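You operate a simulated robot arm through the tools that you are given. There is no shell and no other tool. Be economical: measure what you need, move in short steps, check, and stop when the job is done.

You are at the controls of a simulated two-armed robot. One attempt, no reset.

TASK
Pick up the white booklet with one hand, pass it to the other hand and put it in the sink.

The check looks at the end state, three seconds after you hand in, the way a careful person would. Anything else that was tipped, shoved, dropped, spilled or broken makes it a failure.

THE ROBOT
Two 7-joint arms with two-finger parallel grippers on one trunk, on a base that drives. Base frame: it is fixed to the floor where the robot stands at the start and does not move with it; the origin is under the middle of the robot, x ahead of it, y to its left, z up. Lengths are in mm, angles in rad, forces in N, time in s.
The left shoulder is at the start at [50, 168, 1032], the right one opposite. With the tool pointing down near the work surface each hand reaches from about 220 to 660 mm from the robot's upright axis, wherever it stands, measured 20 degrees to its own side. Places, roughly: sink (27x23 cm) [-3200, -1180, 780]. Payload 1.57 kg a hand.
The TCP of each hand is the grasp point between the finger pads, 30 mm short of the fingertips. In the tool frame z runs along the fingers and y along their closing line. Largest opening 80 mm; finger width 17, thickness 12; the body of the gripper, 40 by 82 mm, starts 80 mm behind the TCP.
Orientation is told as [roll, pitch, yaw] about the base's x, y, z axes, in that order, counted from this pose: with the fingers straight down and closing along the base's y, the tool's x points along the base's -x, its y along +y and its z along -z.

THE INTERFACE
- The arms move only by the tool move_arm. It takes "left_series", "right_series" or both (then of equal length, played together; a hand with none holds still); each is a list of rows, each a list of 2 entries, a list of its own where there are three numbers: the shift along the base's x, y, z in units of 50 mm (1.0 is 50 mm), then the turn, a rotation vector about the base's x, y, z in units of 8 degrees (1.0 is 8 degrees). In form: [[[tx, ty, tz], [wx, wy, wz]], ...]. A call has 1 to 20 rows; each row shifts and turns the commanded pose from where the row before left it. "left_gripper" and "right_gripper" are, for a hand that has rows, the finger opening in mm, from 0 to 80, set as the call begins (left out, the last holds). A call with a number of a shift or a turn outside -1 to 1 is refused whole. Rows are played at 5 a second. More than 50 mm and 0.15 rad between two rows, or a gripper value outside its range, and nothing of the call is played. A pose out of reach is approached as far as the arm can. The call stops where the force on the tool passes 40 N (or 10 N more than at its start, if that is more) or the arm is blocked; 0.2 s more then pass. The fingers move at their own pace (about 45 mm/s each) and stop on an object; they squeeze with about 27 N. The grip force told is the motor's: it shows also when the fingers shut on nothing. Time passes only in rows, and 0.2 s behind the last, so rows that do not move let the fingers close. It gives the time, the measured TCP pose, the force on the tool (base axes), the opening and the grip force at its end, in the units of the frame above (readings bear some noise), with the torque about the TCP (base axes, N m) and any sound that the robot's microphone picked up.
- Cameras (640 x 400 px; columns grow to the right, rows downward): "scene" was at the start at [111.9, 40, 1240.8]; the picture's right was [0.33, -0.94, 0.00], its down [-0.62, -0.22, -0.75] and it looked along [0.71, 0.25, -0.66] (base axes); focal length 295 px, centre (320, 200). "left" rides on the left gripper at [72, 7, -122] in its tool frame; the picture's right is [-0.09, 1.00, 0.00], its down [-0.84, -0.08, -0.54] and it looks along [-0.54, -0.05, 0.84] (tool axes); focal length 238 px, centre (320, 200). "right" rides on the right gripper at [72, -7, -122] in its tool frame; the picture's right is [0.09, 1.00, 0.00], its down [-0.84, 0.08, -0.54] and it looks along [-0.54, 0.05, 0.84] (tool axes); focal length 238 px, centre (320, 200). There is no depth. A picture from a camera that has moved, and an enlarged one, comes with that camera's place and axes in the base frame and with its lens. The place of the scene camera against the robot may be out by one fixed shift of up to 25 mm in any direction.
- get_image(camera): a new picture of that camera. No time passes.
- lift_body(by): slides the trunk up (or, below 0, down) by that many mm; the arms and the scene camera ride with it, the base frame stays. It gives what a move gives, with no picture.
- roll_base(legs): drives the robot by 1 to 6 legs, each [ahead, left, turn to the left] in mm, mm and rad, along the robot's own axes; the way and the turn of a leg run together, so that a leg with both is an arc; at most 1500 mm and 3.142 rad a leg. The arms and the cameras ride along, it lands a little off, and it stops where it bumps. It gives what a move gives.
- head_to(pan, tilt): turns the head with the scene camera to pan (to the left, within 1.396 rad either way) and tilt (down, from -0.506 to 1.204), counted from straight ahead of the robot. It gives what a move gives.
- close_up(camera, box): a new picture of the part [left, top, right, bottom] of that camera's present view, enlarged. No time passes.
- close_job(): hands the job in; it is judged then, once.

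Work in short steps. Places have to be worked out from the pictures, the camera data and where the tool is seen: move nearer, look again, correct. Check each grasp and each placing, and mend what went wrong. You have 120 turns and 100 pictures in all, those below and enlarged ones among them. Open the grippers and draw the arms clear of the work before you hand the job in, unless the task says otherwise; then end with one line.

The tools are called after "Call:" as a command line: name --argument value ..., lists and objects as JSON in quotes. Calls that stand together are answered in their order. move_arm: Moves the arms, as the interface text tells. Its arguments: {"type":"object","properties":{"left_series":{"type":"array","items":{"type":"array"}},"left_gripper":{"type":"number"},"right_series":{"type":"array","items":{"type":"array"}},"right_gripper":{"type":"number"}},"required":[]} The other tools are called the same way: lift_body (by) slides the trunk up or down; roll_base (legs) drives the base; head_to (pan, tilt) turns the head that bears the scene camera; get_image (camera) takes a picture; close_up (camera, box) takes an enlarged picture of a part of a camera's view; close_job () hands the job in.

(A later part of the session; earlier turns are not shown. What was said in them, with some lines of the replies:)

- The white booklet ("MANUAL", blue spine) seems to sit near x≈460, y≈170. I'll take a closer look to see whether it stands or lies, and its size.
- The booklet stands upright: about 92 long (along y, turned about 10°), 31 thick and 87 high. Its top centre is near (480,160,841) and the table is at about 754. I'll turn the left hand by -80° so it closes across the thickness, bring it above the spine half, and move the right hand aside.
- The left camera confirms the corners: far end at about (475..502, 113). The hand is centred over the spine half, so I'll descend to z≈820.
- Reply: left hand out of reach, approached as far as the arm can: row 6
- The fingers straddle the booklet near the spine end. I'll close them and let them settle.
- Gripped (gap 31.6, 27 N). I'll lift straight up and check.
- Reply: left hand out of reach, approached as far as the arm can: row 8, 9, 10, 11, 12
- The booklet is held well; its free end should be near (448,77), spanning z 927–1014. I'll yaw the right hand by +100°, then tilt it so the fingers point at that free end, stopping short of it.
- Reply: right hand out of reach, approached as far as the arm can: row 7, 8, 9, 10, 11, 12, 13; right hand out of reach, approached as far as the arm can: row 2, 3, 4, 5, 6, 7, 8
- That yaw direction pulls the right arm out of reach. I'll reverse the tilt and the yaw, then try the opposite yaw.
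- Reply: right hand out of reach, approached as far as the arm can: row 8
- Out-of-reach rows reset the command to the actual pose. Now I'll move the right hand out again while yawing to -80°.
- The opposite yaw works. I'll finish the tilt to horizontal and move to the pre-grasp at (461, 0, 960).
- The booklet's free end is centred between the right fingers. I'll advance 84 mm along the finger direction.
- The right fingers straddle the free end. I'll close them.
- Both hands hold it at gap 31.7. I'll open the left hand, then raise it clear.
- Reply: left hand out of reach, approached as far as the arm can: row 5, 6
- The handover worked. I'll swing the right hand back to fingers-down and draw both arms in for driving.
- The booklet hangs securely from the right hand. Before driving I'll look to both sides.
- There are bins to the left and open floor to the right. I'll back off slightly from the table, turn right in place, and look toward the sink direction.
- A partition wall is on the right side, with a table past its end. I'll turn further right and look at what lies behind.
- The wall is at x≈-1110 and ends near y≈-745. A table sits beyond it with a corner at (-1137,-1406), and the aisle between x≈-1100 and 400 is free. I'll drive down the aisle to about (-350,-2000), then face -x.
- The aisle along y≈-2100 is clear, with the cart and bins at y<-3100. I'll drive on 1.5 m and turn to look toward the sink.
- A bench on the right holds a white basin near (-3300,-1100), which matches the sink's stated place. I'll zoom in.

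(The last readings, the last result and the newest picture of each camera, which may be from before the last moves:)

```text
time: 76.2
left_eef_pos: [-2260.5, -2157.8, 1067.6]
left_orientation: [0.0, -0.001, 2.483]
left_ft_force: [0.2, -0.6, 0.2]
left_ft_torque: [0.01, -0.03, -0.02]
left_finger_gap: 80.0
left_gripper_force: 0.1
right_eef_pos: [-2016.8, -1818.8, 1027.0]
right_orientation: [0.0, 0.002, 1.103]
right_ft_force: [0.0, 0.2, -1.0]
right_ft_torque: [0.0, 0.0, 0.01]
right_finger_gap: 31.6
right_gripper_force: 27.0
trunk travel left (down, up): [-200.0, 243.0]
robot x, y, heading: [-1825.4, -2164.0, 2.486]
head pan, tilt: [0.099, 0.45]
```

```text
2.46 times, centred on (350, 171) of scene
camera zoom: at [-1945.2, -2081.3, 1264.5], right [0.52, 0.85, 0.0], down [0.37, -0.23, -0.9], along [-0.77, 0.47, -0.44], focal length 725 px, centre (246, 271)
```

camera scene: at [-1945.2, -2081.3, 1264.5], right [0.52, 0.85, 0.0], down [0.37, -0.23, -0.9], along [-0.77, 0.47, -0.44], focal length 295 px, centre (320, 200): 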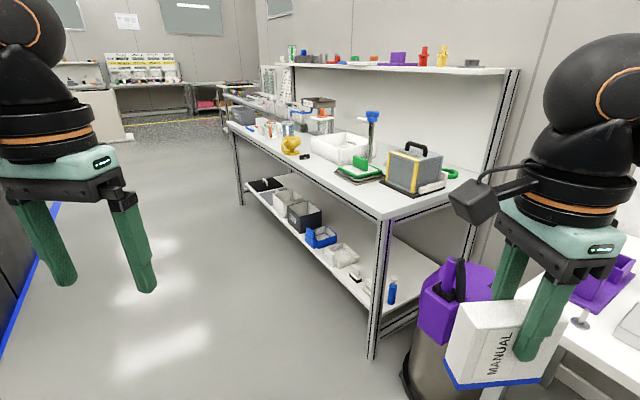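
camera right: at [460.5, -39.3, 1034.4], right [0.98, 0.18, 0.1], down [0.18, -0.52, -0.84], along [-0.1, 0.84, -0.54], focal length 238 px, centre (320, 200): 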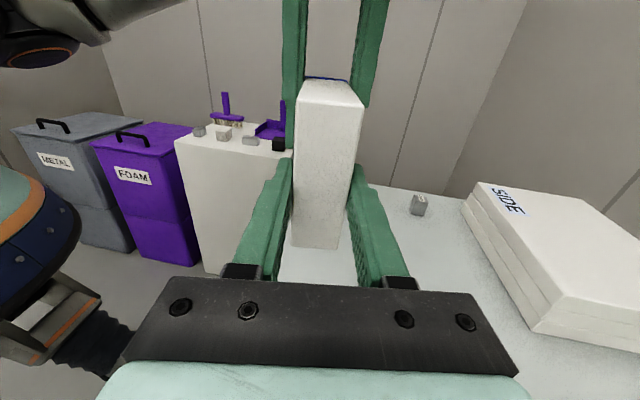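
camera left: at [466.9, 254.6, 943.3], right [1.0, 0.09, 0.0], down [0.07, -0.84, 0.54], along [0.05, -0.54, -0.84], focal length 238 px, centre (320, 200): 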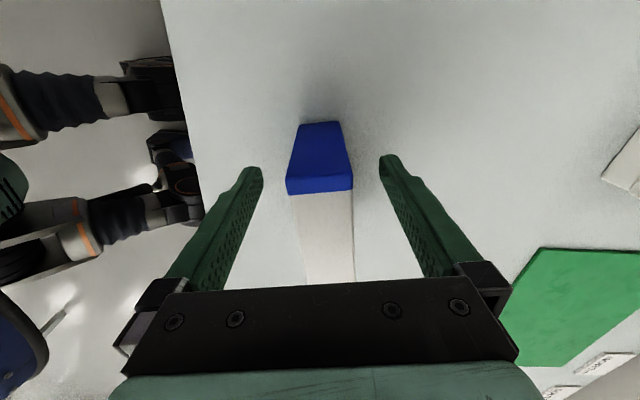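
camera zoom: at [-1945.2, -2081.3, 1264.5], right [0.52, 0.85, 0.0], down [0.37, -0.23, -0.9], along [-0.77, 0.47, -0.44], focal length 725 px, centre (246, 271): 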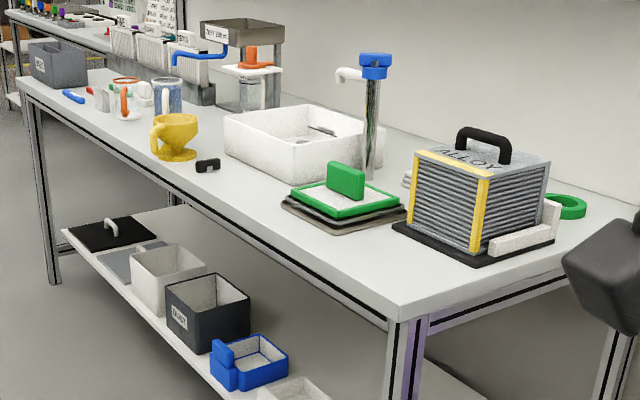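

The white tub with a blue-topped tap on the bench is the sink: bench z≈748, rim ≈830, front edge y≈-1395. I'll drive along the bench to about (-3330,-2050) and face it.

Call:
roll_base --legs '[[0, 0, 0.58], [1500, 0, 0], [0, 0, -1.495]]'

Call:
head_to --pan -0.2 --tilt 0.55

Call:
get_image --camera "scene"

```text
time: 88.9
left_eef_pos: [-3577.8, -1723.4, 1066.7]
left_orientation: [-0.001, 0.0, 1.573]
left_ft_force: [-0.6, 0.6, -0.4]
left_ft_torque: [-0.02, -0.02, -0.02]
left_finger_gap: 80.2
left_gripper_force: 0.1
right_eef_pos: [-3160.7, -1708.7, 1027.4]
right_orientation: [0.001, 0.002, 0.193]
right_ft_force: [-0.1, -0.6, -1.7]
right_ft_torque: [-0.01, 0.0, -0.03]
right_finger_gap: 31.4
right_gripper_force: 26.8
trunk travel left (down, up): [-200.0, 243.0]
robot x, y, heading: [-3321.5, -2072.8, 1.588]
head pan, tilt: [0.099, 0.45]
```

```text
time: 89.7
left_eef_pos: [-3577.0, -1723.7, 1068.0]
left_orientation: [0.001, 0.0, 1.573]
left_ft_force: [0.0, 0.0, -0.5]
left_ft_torque: [0.02, -0.01, -0.01]
left_finger_gap: 80.0
left_gripper_force: 0.0
right_eef_pos: [-3160.3, -1708.0, 1027.2]
right_orientation: [0.0, 0.001, 0.194]
right_ft_force: [-0.3, -0.7, -0.6]
right_ft_torque: [0.0, -0.01, -0.01]
right_finger_gap: 31.5
right_gripper_force: 27.0
trunk travel left (down, up): [-200.0, 243.0]
robot x, y, heading: [-3318.4, -2069.0, 1.579]
head pan, tilt: [-0.201, 0.55]
```

```text
70 pictures are left
camera scene: at [-3310.2, -1930.3, 1255.5], right [0.98, -0.19, 0.0], down [-0.1, -0.51, -0.85], along [0.16, 0.84, -0.52], focal length 295 px, centre (320, 200)
```

scene: 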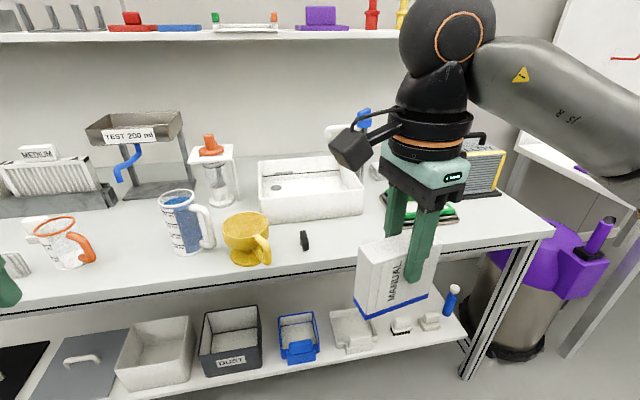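

The sink is visible ahead and slightly right. I'll cross-check its position with the two hand cameras.

Call:
get_image --camera "right"

Call:
get_image --camera "left"

Call:
close_up --camera "scene" --box '[180, 90, 440, 252]'

```text
69 pictures are left
camera right: at [-3230.4, -1728.0, 1149.6], right [-0.28, 0.96, 0.0], down [0.81, 0.24, 0.54], along [0.52, 0.15, -0.84], focal length 238 px, centre (320, 200)
```

right: 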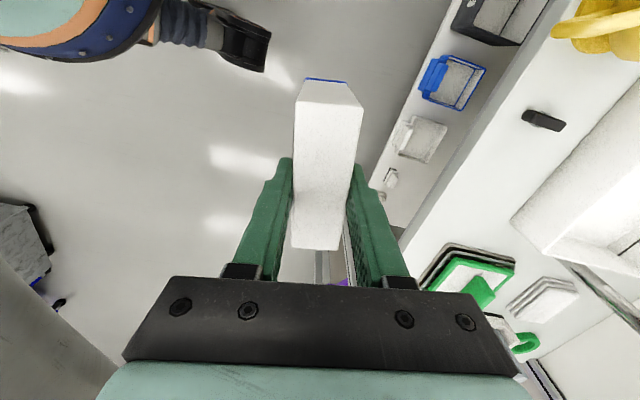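

```text
68 pictures are left
camera left: at [-3585.8, -1795.5, 1190.5], right [-1.0, 0.09, 0.0], down [0.08, 0.84, 0.54], along [0.05, 0.54, -0.84], focal length 238 px, centre (320, 200)
```

left: 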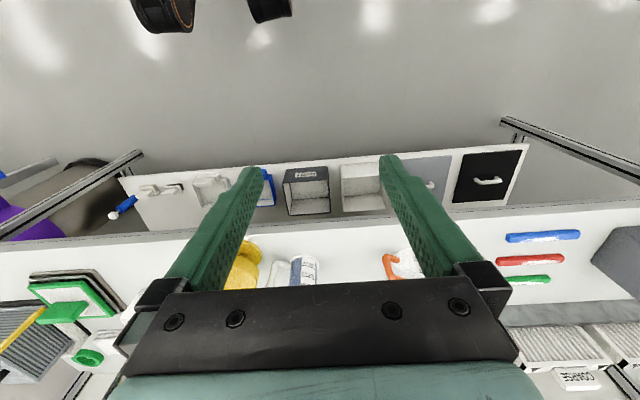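

```text
2.46 times, centred on (310, 171) of scene
camera zoom: at [-3310.2, -1930.3, 1255.5], right [0.98, -0.19, 0.0], down [-0.1, -0.51, -0.85], along [0.16, 0.84, -0.52], focal length 725 px, centre (345, 271)
```

zoom: 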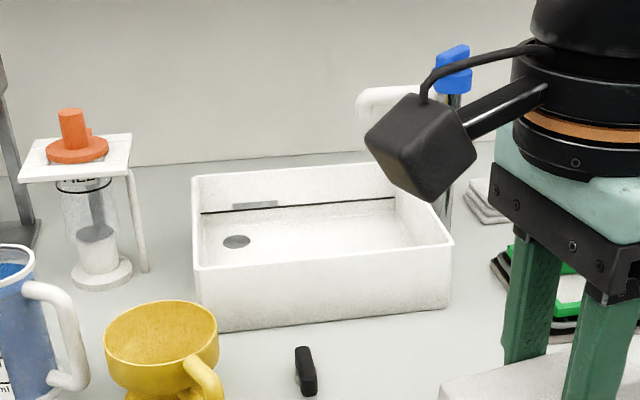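

The sink is a ~300 mm wide basin with its rim about 90 mm above the bench. The robot feet reach only ~150 mm forward, so I can stand closer: I'll shift 100 mm left, drive ahead 320 mm, and look again.

Call:
roll_base --legs '[[0, 100, 0], [320, 0, 0]]'

Call:
head_to --pan -0.25 --tilt 0.75

Call:
get_image --camera "scene"

Call:
get_image --camera "right"

```text
time: 92.6
left_eef_pos: [-3680.7, -1405.4, 1067.4]
left_orientation: [-0.001, -0.001, 1.571]
left_ft_force: [0.4, -0.3, 0.2]
left_ft_torque: [0.04, 0.0, 0.04]
left_finger_gap: 79.9
left_gripper_force: 0.0
right_eef_pos: [-3263.7, -1391.3, 1027.8]
right_orientation: [0.0, 0.003, 0.194]
right_ft_force: [-0.3, -0.1, -2.1]
right_ft_torque: [0.01, 0.0, 0.03]
right_finger_gap: 31.9
right_gripper_force: 26.7
trunk travel left (down, up): [-200.0, 243.0]
robot x, y, heading: [-3422.1, -1754.9, 1.58]
head pan, tilt: [-0.201, 0.55]
```

```text
time: 93.3
left_eef_pos: [-3681.8, -1406.4, 1067.9]
left_orientation: [0.001, -0.001, 1.572]
left_ft_force: [0.2, -0.4, 0.3]
left_ft_torque: [0.01, 0.0, -0.03]
left_finger_gap: 80.1
left_gripper_force: 0.0
right_eef_pos: [-3263.4, -1391.5, 1025.8]
right_orientation: [-0.001, 0.002, 0.191]
right_ft_force: [0.7, -0.1, -1.5]
right_ft_torque: [0.01, 0.0, 0.02]
right_finger_gap: 31.9
right_gripper_force: 26.7
trunk travel left (down, up): [-200.0, 243.0]
robot x, y, heading: [-3420.7, -1753.6, 1.582]
head pan, tilt: [-0.25, 0.75]
```

```text
66 pictures are left
camera scene: at [-3410.7, -1620.7, 1238.2], right [0.97, -0.24, 0.0], down [-0.16, -0.66, -0.73], along [0.17, 0.71, -0.68], focal length 295 px, centre (320, 200)
```

scene: 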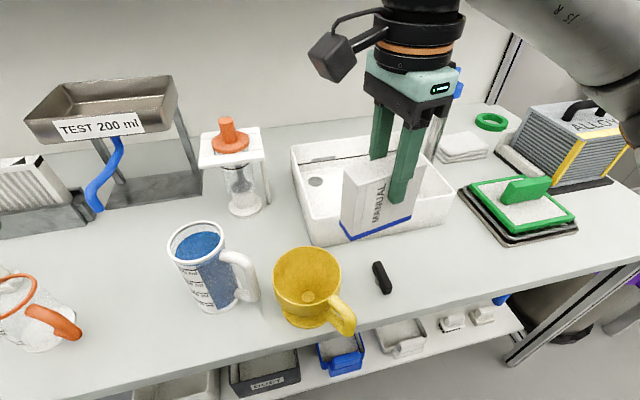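

```text
65 pictures are left
camera right: at [-3333.3, -1410.9, 1149.6], right [-0.28, 0.96, 0.0], down [0.81, 0.24, 0.54], along [0.52, 0.15, -0.84], focal length 238 px, centre (320, 200)
```

right: 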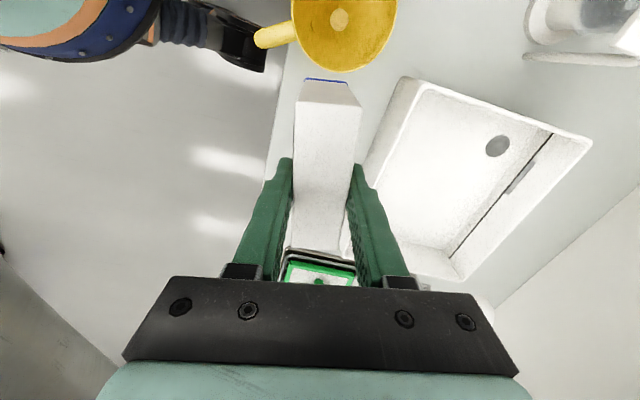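

The sink centre works out near (-3195,-1188), with the rim at about 860 and the spout at the right-back. I'll move the booklet over the left-front part of the sink to (-3235,-1215), squaring its yaw and keeping height.

Call:
move_arm --right_series '[[[0.07, 0.44, 0], [0, 0, -0.3]], [[0.07, 0.44, 0], [0, 0, -0.3]], [[0.07, 0.44, 0], [0, 0, -0.3]], [[0.07, 0.44, 0], [0, 0, -0.3]], [[0.07, 0.44, 0], [0, 0, -0.16]], [[0.07, 0.44, 0], [0, 0, 0]], [[0.07, 0.44, 0], [0, 0, 0]], [[0.07, 0.44, 0], [0, 0, 0]], [[0, 0, 0], [0, 0, 0]]]'

Call:
get_image --camera "right"

Call:
get_image --camera "scene"

```text
time: 95.3
left_eef_pos: [-3682.2, -1406.1, 1067.3]
left_orientation: [0.0, 0.002, 1.569]
left_ft_force: [0.9, -0.4, 0.2]
left_ft_torque: [0.04, 0.01, -0.02]
left_finger_gap: 80.2
left_gripper_force: 0.1
right_eef_pos: [-3236.1, -1215.8, 1027.3]
right_orientation: [0.0, 0.003, 0.002]
right_ft_force: [0.6, -0.1, -0.7]
right_ft_torque: [0.0, 0.0, 0.0]
right_finger_gap: 31.8
right_gripper_force: 27.2
trunk travel left (down, up): [-200.0, 243.0]
robot x, y, heading: [-3420.8, -1756.1, 1.581]
head pan, tilt: [-0.25, 0.75]
```

```text
64 pictures are left
camera right: at [-3308.1, -1221.3, 1149.7], right [-0.09, 1.0, 0.0], down [0.84, 0.08, 0.54], along [0.54, 0.05, -0.84], focal length 238 px, centre (320, 200)
```

right: 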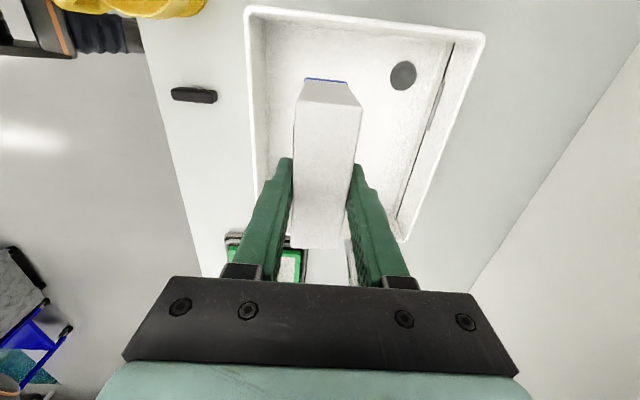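

```text
63 pictures are left
camera scene: at [-3410.7, -1620.7, 1238.1], right [0.97, -0.24, 0.0], down [-0.16, -0.66, -0.73], along [0.17, 0.71, -0.68], focal length 295 px, centre (320, 200)
```

scene: 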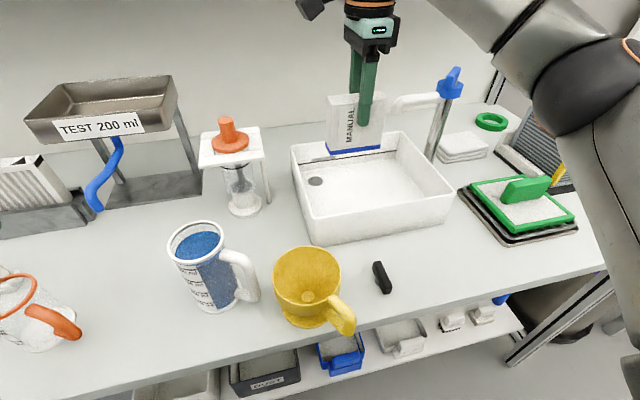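

The booklet is over the sink, clear of the spout, and the rim is at ≈840. I'll lower it 130 mm and check.

Call:
move_arm --right_series '[[[0, 0, -0.4], [0, 0, 0]], [[0, 0, -0.4], [0, 0, 0]], [[0, 0, -0.4], [0, 0, 0]], [[0, 0, -0.4], [0, 0, 0]], [[0, 0, -0.4], [0, 0, 0]], [[0, 0, -0.4], [0, 0, 0]], [[0, 0, -0.2], [0, 0, 0]], [[0, 0, 0], [0, 0, 0]]]'

Call:
get_image --camera "scene"

Call:
get_image --camera "right"

```text
time: 97.1
left_eef_pos: [-3681.4, -1407.0, 1067.2]
left_orientation: [0.001, 0.0, 1.569]
left_ft_force: [0.0, 0.4, 0.0]
left_ft_torque: [-0.01, -0.01, -0.01]
left_finger_gap: 79.9
left_gripper_force: 0.0
right_eef_pos: [-3235.9, -1215.5, 896.2]
right_orientation: [0.0, 0.001, 0.004]
right_ft_force: [-0.5, -0.5, -2.0]
right_ft_torque: [0.0, -0.01, 0.04]
right_finger_gap: 31.8
right_gripper_force: 26.6
trunk travel left (down, up): [-200.0, 243.0]
robot x, y, heading: [-3421.1, -1753.8, 1.579]
head pan, tilt: [-0.25, 0.75]
```

```text
62 pictures are left
camera scene: at [-3410.7, -1620.7, 1238.1], right [0.97, -0.24, 0.0], down [-0.16, -0.66, -0.73], along [0.17, 0.71, -0.68], focal length 295 px, centre (320, 200)
```

scene: 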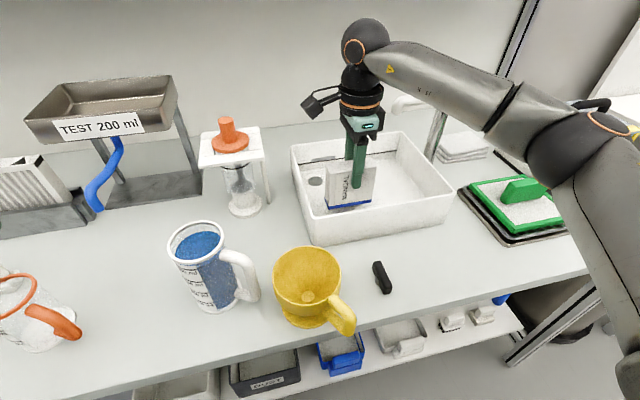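

```text
61 pictures are left
camera right: at [-3308.2, -1221.3, 1019.8], right [-0.09, 1.0, 0.0], down [0.84, 0.08, 0.54], along [0.54, 0.05, -0.84], focal length 238 px, centre (320, 200)
```

right: 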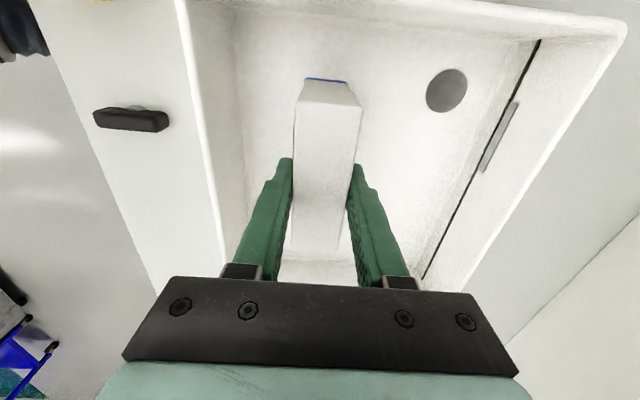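

The booklet is inside the basin walls with its bottom at ≈811. I'll lower it gently in small steps until I feel the floor.

Call:
move_arm --right_series '[[[0, 0, -0.1], [0, 0, 0]], [[0, 0, -0.1], [0, 0, 0]], [[0, 0, -0.1], [0, 0, 0]], [[0, 0, -0.1], [0, 0, 0]], [[0, 0, -0.1], [0, 0, 0]], [[0, 0, 0], [0, 0, 0]]]'

Call:
get_image --camera "scene"

```text
time: 98.5
left_eef_pos: [-3681.6, -1406.2, 1068.9]
left_orientation: [0.002, -0.001, 1.572]
left_ft_force: [0.5, -0.1, -0.1]
left_ft_torque: [0.0, 0.02, 0.01]
left_finger_gap: 80.1
left_gripper_force: 0.0
right_eef_pos: [-3235.8, -1214.6, 871.3]
right_orientation: [0.0, 0.001, 0.002]
right_ft_force: [-0.5, 0.8, -1.7]
right_ft_torque: [-0.01, -0.01, 0.0]
right_finger_gap: 31.9
right_gripper_force: 26.7
trunk travel left (down, up): [-200.0, 243.0]
robot x, y, heading: [-3420.9, -1753.4, 1.576]
head pan, tilt: [-0.25, 0.75]
```

```text
60 pictures are left
camera scene: at [-3410.7, -1620.7, 1238.1], right [0.97, -0.24, 0.0], down [-0.16, -0.66, -0.73], along [0.17, 0.71, -0.68], focal length 295 px, centre (320, 200)
```

scene: 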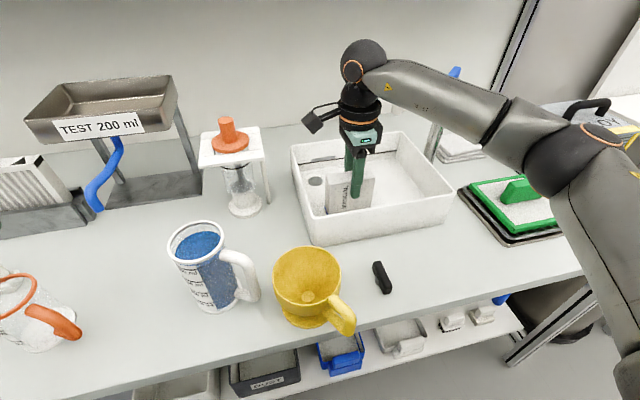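

No contact yet (TCP z 871), so I'll continue in 3 mm steps.

Call:
move_arm --right_series '[[[0, 0, -0.06], [0, 0, 0]], [[0, 0, -0.06], [0, 0, 0]], [[0, 0, -0.06], [0, 0, 0]], [[0, 0, -0.06], [0, 0, 0]], [[0, 0, 0], [0, 0, 0]]]'

```text
time: 99.7
left_eef_pos: [-3681.4, -1408.1, 1067.7]
left_orientation: [-0.001, 0.0, 1.573]
left_ft_force: [-0.2, -0.6, 0.4]
left_ft_torque: [0.03, -0.03, -0.01]
left_finger_gap: 80.0
left_gripper_force: 0.0
right_eef_pos: [-3237.8, -1216.0, 863.7]
right_orientation: [0.008, 0.002, 0.001]
right_ft_force: [-1.1, -0.2, 24.4]
right_ft_torque: [-0.36, 0.1, -0.03]
right_finger_gap: 31.5
right_gripper_force: 26.7
trunk travel left (down, up): [-200.0, 243.0]
robot x, y, heading: [-3417.8, -1754.8, 1.58]
head pan, tilt: [-0.25, 0.75]
```

There's contact with the sink floor at TCP z≈864 (24 N up). I'll ease up 4 mm to relieve the force, then open.

Call:
move_arm --right_series '[[[0, 0, 0.08], [0, 0, 0]], [[0, 0, 0], [0, 0, 0]]]'

Call:
move_arm --right_series '[[[0, 0, 0], [0, 0, 0]], [[0, 0, 0], [0, 0, 0]], [[0, 0, 0], [0, 0, 0]], [[0, 0, 0], [0, 0, 0]], [[0, 0, 0], [0, 0, 0]]]' --right_gripper 80

Call:
get_image --camera "right"

```text
time: 100.3
left_eef_pos: [-3681.9, -1405.7, 1069.0]
left_orientation: [-0.002, 0.0, 1.571]
left_ft_force: [0.9, -0.6, 0.6]
left_ft_torque: [-0.02, -0.02, 0.02]
left_finger_gap: 80.3
left_gripper_force: 0.1
right_eef_pos: [-3236.2, -1216.0, 862.1]
right_orientation: [-0.002, 0.0, 0.004]
right_ft_force: [-2.1, 0.7, 6.3]
right_ft_torque: [0.17, 0.56, -0.02]
right_finger_gap: 31.8
right_gripper_force: 26.9
trunk travel left (down, up): [-200.0, 243.0]
robot x, y, heading: [-3421.5, -1751.2, 1.575]
head pan, tilt: [-0.25, 0.75]
```

```text
time: 101.5
left_eef_pos: [-3681.8, -1405.4, 1067.2]
left_orientation: [-0.001, -0.001, 1.571]
left_ft_force: [1.0, -0.1, 0.0]
left_ft_torque: [0.02, -0.05, -0.06]
left_finger_gap: 79.8
left_gripper_force: 0.1
right_eef_pos: [-3236.4, -1215.7, 864.2]
right_orientation: [0.001, 0.001, 0.001]
right_ft_force: [0.3, -0.5, 0.1]
right_ft_torque: [-0.02, 0.02, -0.01]
right_finger_gap: 79.8
right_gripper_force: 0.1
trunk travel left (down, up): [-200.0, 243.0]
robot x, y, heading: [-3420.1, -1753.6, 1.582]
head pan, tilt: [-0.25, 0.75]
```

```text
59 pictures are left
camera right: at [-3308.2, -1221.3, 986.7], right [-0.09, 1.0, 0.0], down [0.84, 0.08, 0.54], along [0.54, 0.05, -0.84], focal length 238 px, centre (320, 200)
```

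right: 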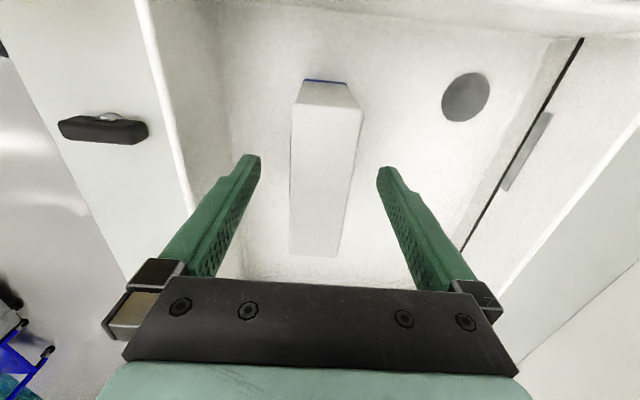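

It stands free in the sink. I'll raise the hand straight up and draw it back.

Call:
move_arm --right_series '[[[0, 0, 0.3], [0, 0, 0]], [[0, 0, 0.4], [0, 0, 0]], [[0, 0, 0.5], [0, 0, 0]], [[0, 0, 0.5], [0, 0, 0]], [[0, 0, 0.5], [0, 0, 0]], [[0, 0, 0.5], [0, 0, 0]], [[0, 0, 0.5], [0, 0, 0]], [[0, -0.4, 0.2], [0, 0, 0]], [[0, -0.5, 0], [0, 0, 0]], [[0, -0.5, 0], [0, 0, 0]], [[0, -0.5, 0], [0, 0, 0]], [[0, -0.5, 0], [0, 0, 0]], [[0, -0.5, 0], [0, 0, 0]], [[0, -0.5, 0], [0, 0, 0]], [[0, 0, 0], [0, 0, 0]]]'

Call:
get_image --camera "scene"

```text
time: 104.7
left_eef_pos: [-3681.0, -1406.2, 1068.0]
left_orientation: [0.001, 0.0, 1.57]
left_ft_force: [0.6, -0.8, -0.8]
left_ft_torque: [0.02, 0.01, -0.01]
left_finger_gap: 80.3
left_gripper_force: 0.0
right_eef_pos: [-3236.1, -1385.8, 1033.9]
right_orientation: [0.0, 0.003, 0.002]
right_ft_force: [-0.1, 0.2, 0.5]
right_ft_torque: [0.01, 0.0, -0.01]
right_finger_gap: 80.1
right_gripper_force: 0.2
trunk travel left (down, up): [-200.0, 243.0]
robot x, y, heading: [-3424.9, -1754.7, 1.576]
head pan, tilt: [-0.25, 0.75]
```

```text
58 pictures are left
camera scene: at [-3410.8, -1620.8, 1238.1], right [0.97, -0.24, 0.0], down [-0.16, -0.66, -0.73], along [0.17, 0.71, -0.68], focal length 295 px, centre (320, 200)
```

scene: 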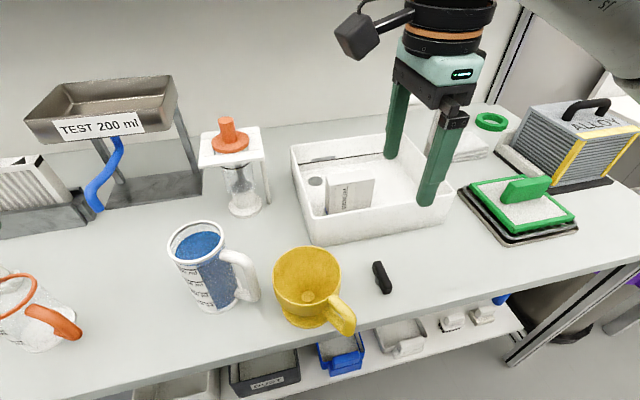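

The booklet stands in the sink and nothing else has moved. I'll back the robot off so the arms are clear of the bench and take a last look.

Call:
roll_base --legs '[[-300, 0, 0]]'

Call:
get_image --camera "scene"

```text
time: 106.8
left_eef_pos: [-3678.7, -1706.5, 1067.1]
left_orientation: [0.0, 0.0, 1.572]
left_ft_force: [0.3, 0.0, 0.0]
left_ft_torque: [0.01, -0.01, 0.03]
left_finger_gap: 80.0
left_gripper_force: 0.1
right_eef_pos: [-3232.8, -1683.4, 1034.2]
right_orientation: [0.001, 0.003, 0.006]
right_ft_force: [0.3, 0.2, 0.6]
right_ft_torque: [0.02, 0.0, 0.0]
right_finger_gap: 79.7
right_gripper_force: 0.0
trunk travel left (down, up): [-200.0, 243.0]
robot x, y, heading: [-3417.4, -2052.8, 1.578]
head pan, tilt: [-0.25, 0.75]
```

```text
57 pictures are left
camera scene: at [-3408.1, -1920.3, 1238.2], right [0.97, -0.24, 0.0], down [-0.16, -0.66, -0.73], along [0.17, 0.71, -0.68], focal length 295 px, centre (320, 200)
```

scene: 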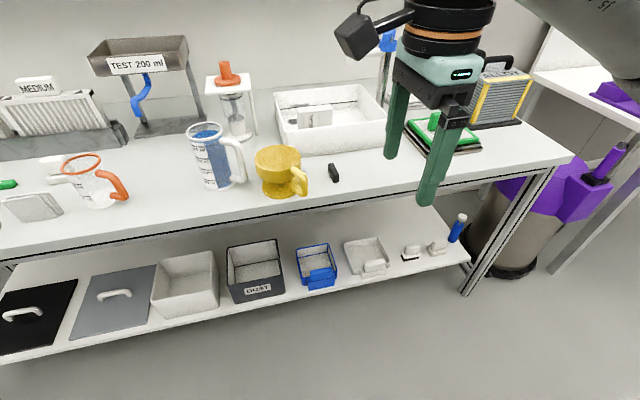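

Everything is in order: the booklet is in the sink, the grippers are open and the arms are clear. I'm handing in.

Call:
close_job

```text
The job is handed in.
```

The white booklet was picked up with the left hand, passed to the right hand and left standing in the sink; nothing else appeared disturbed in the pictures I took.
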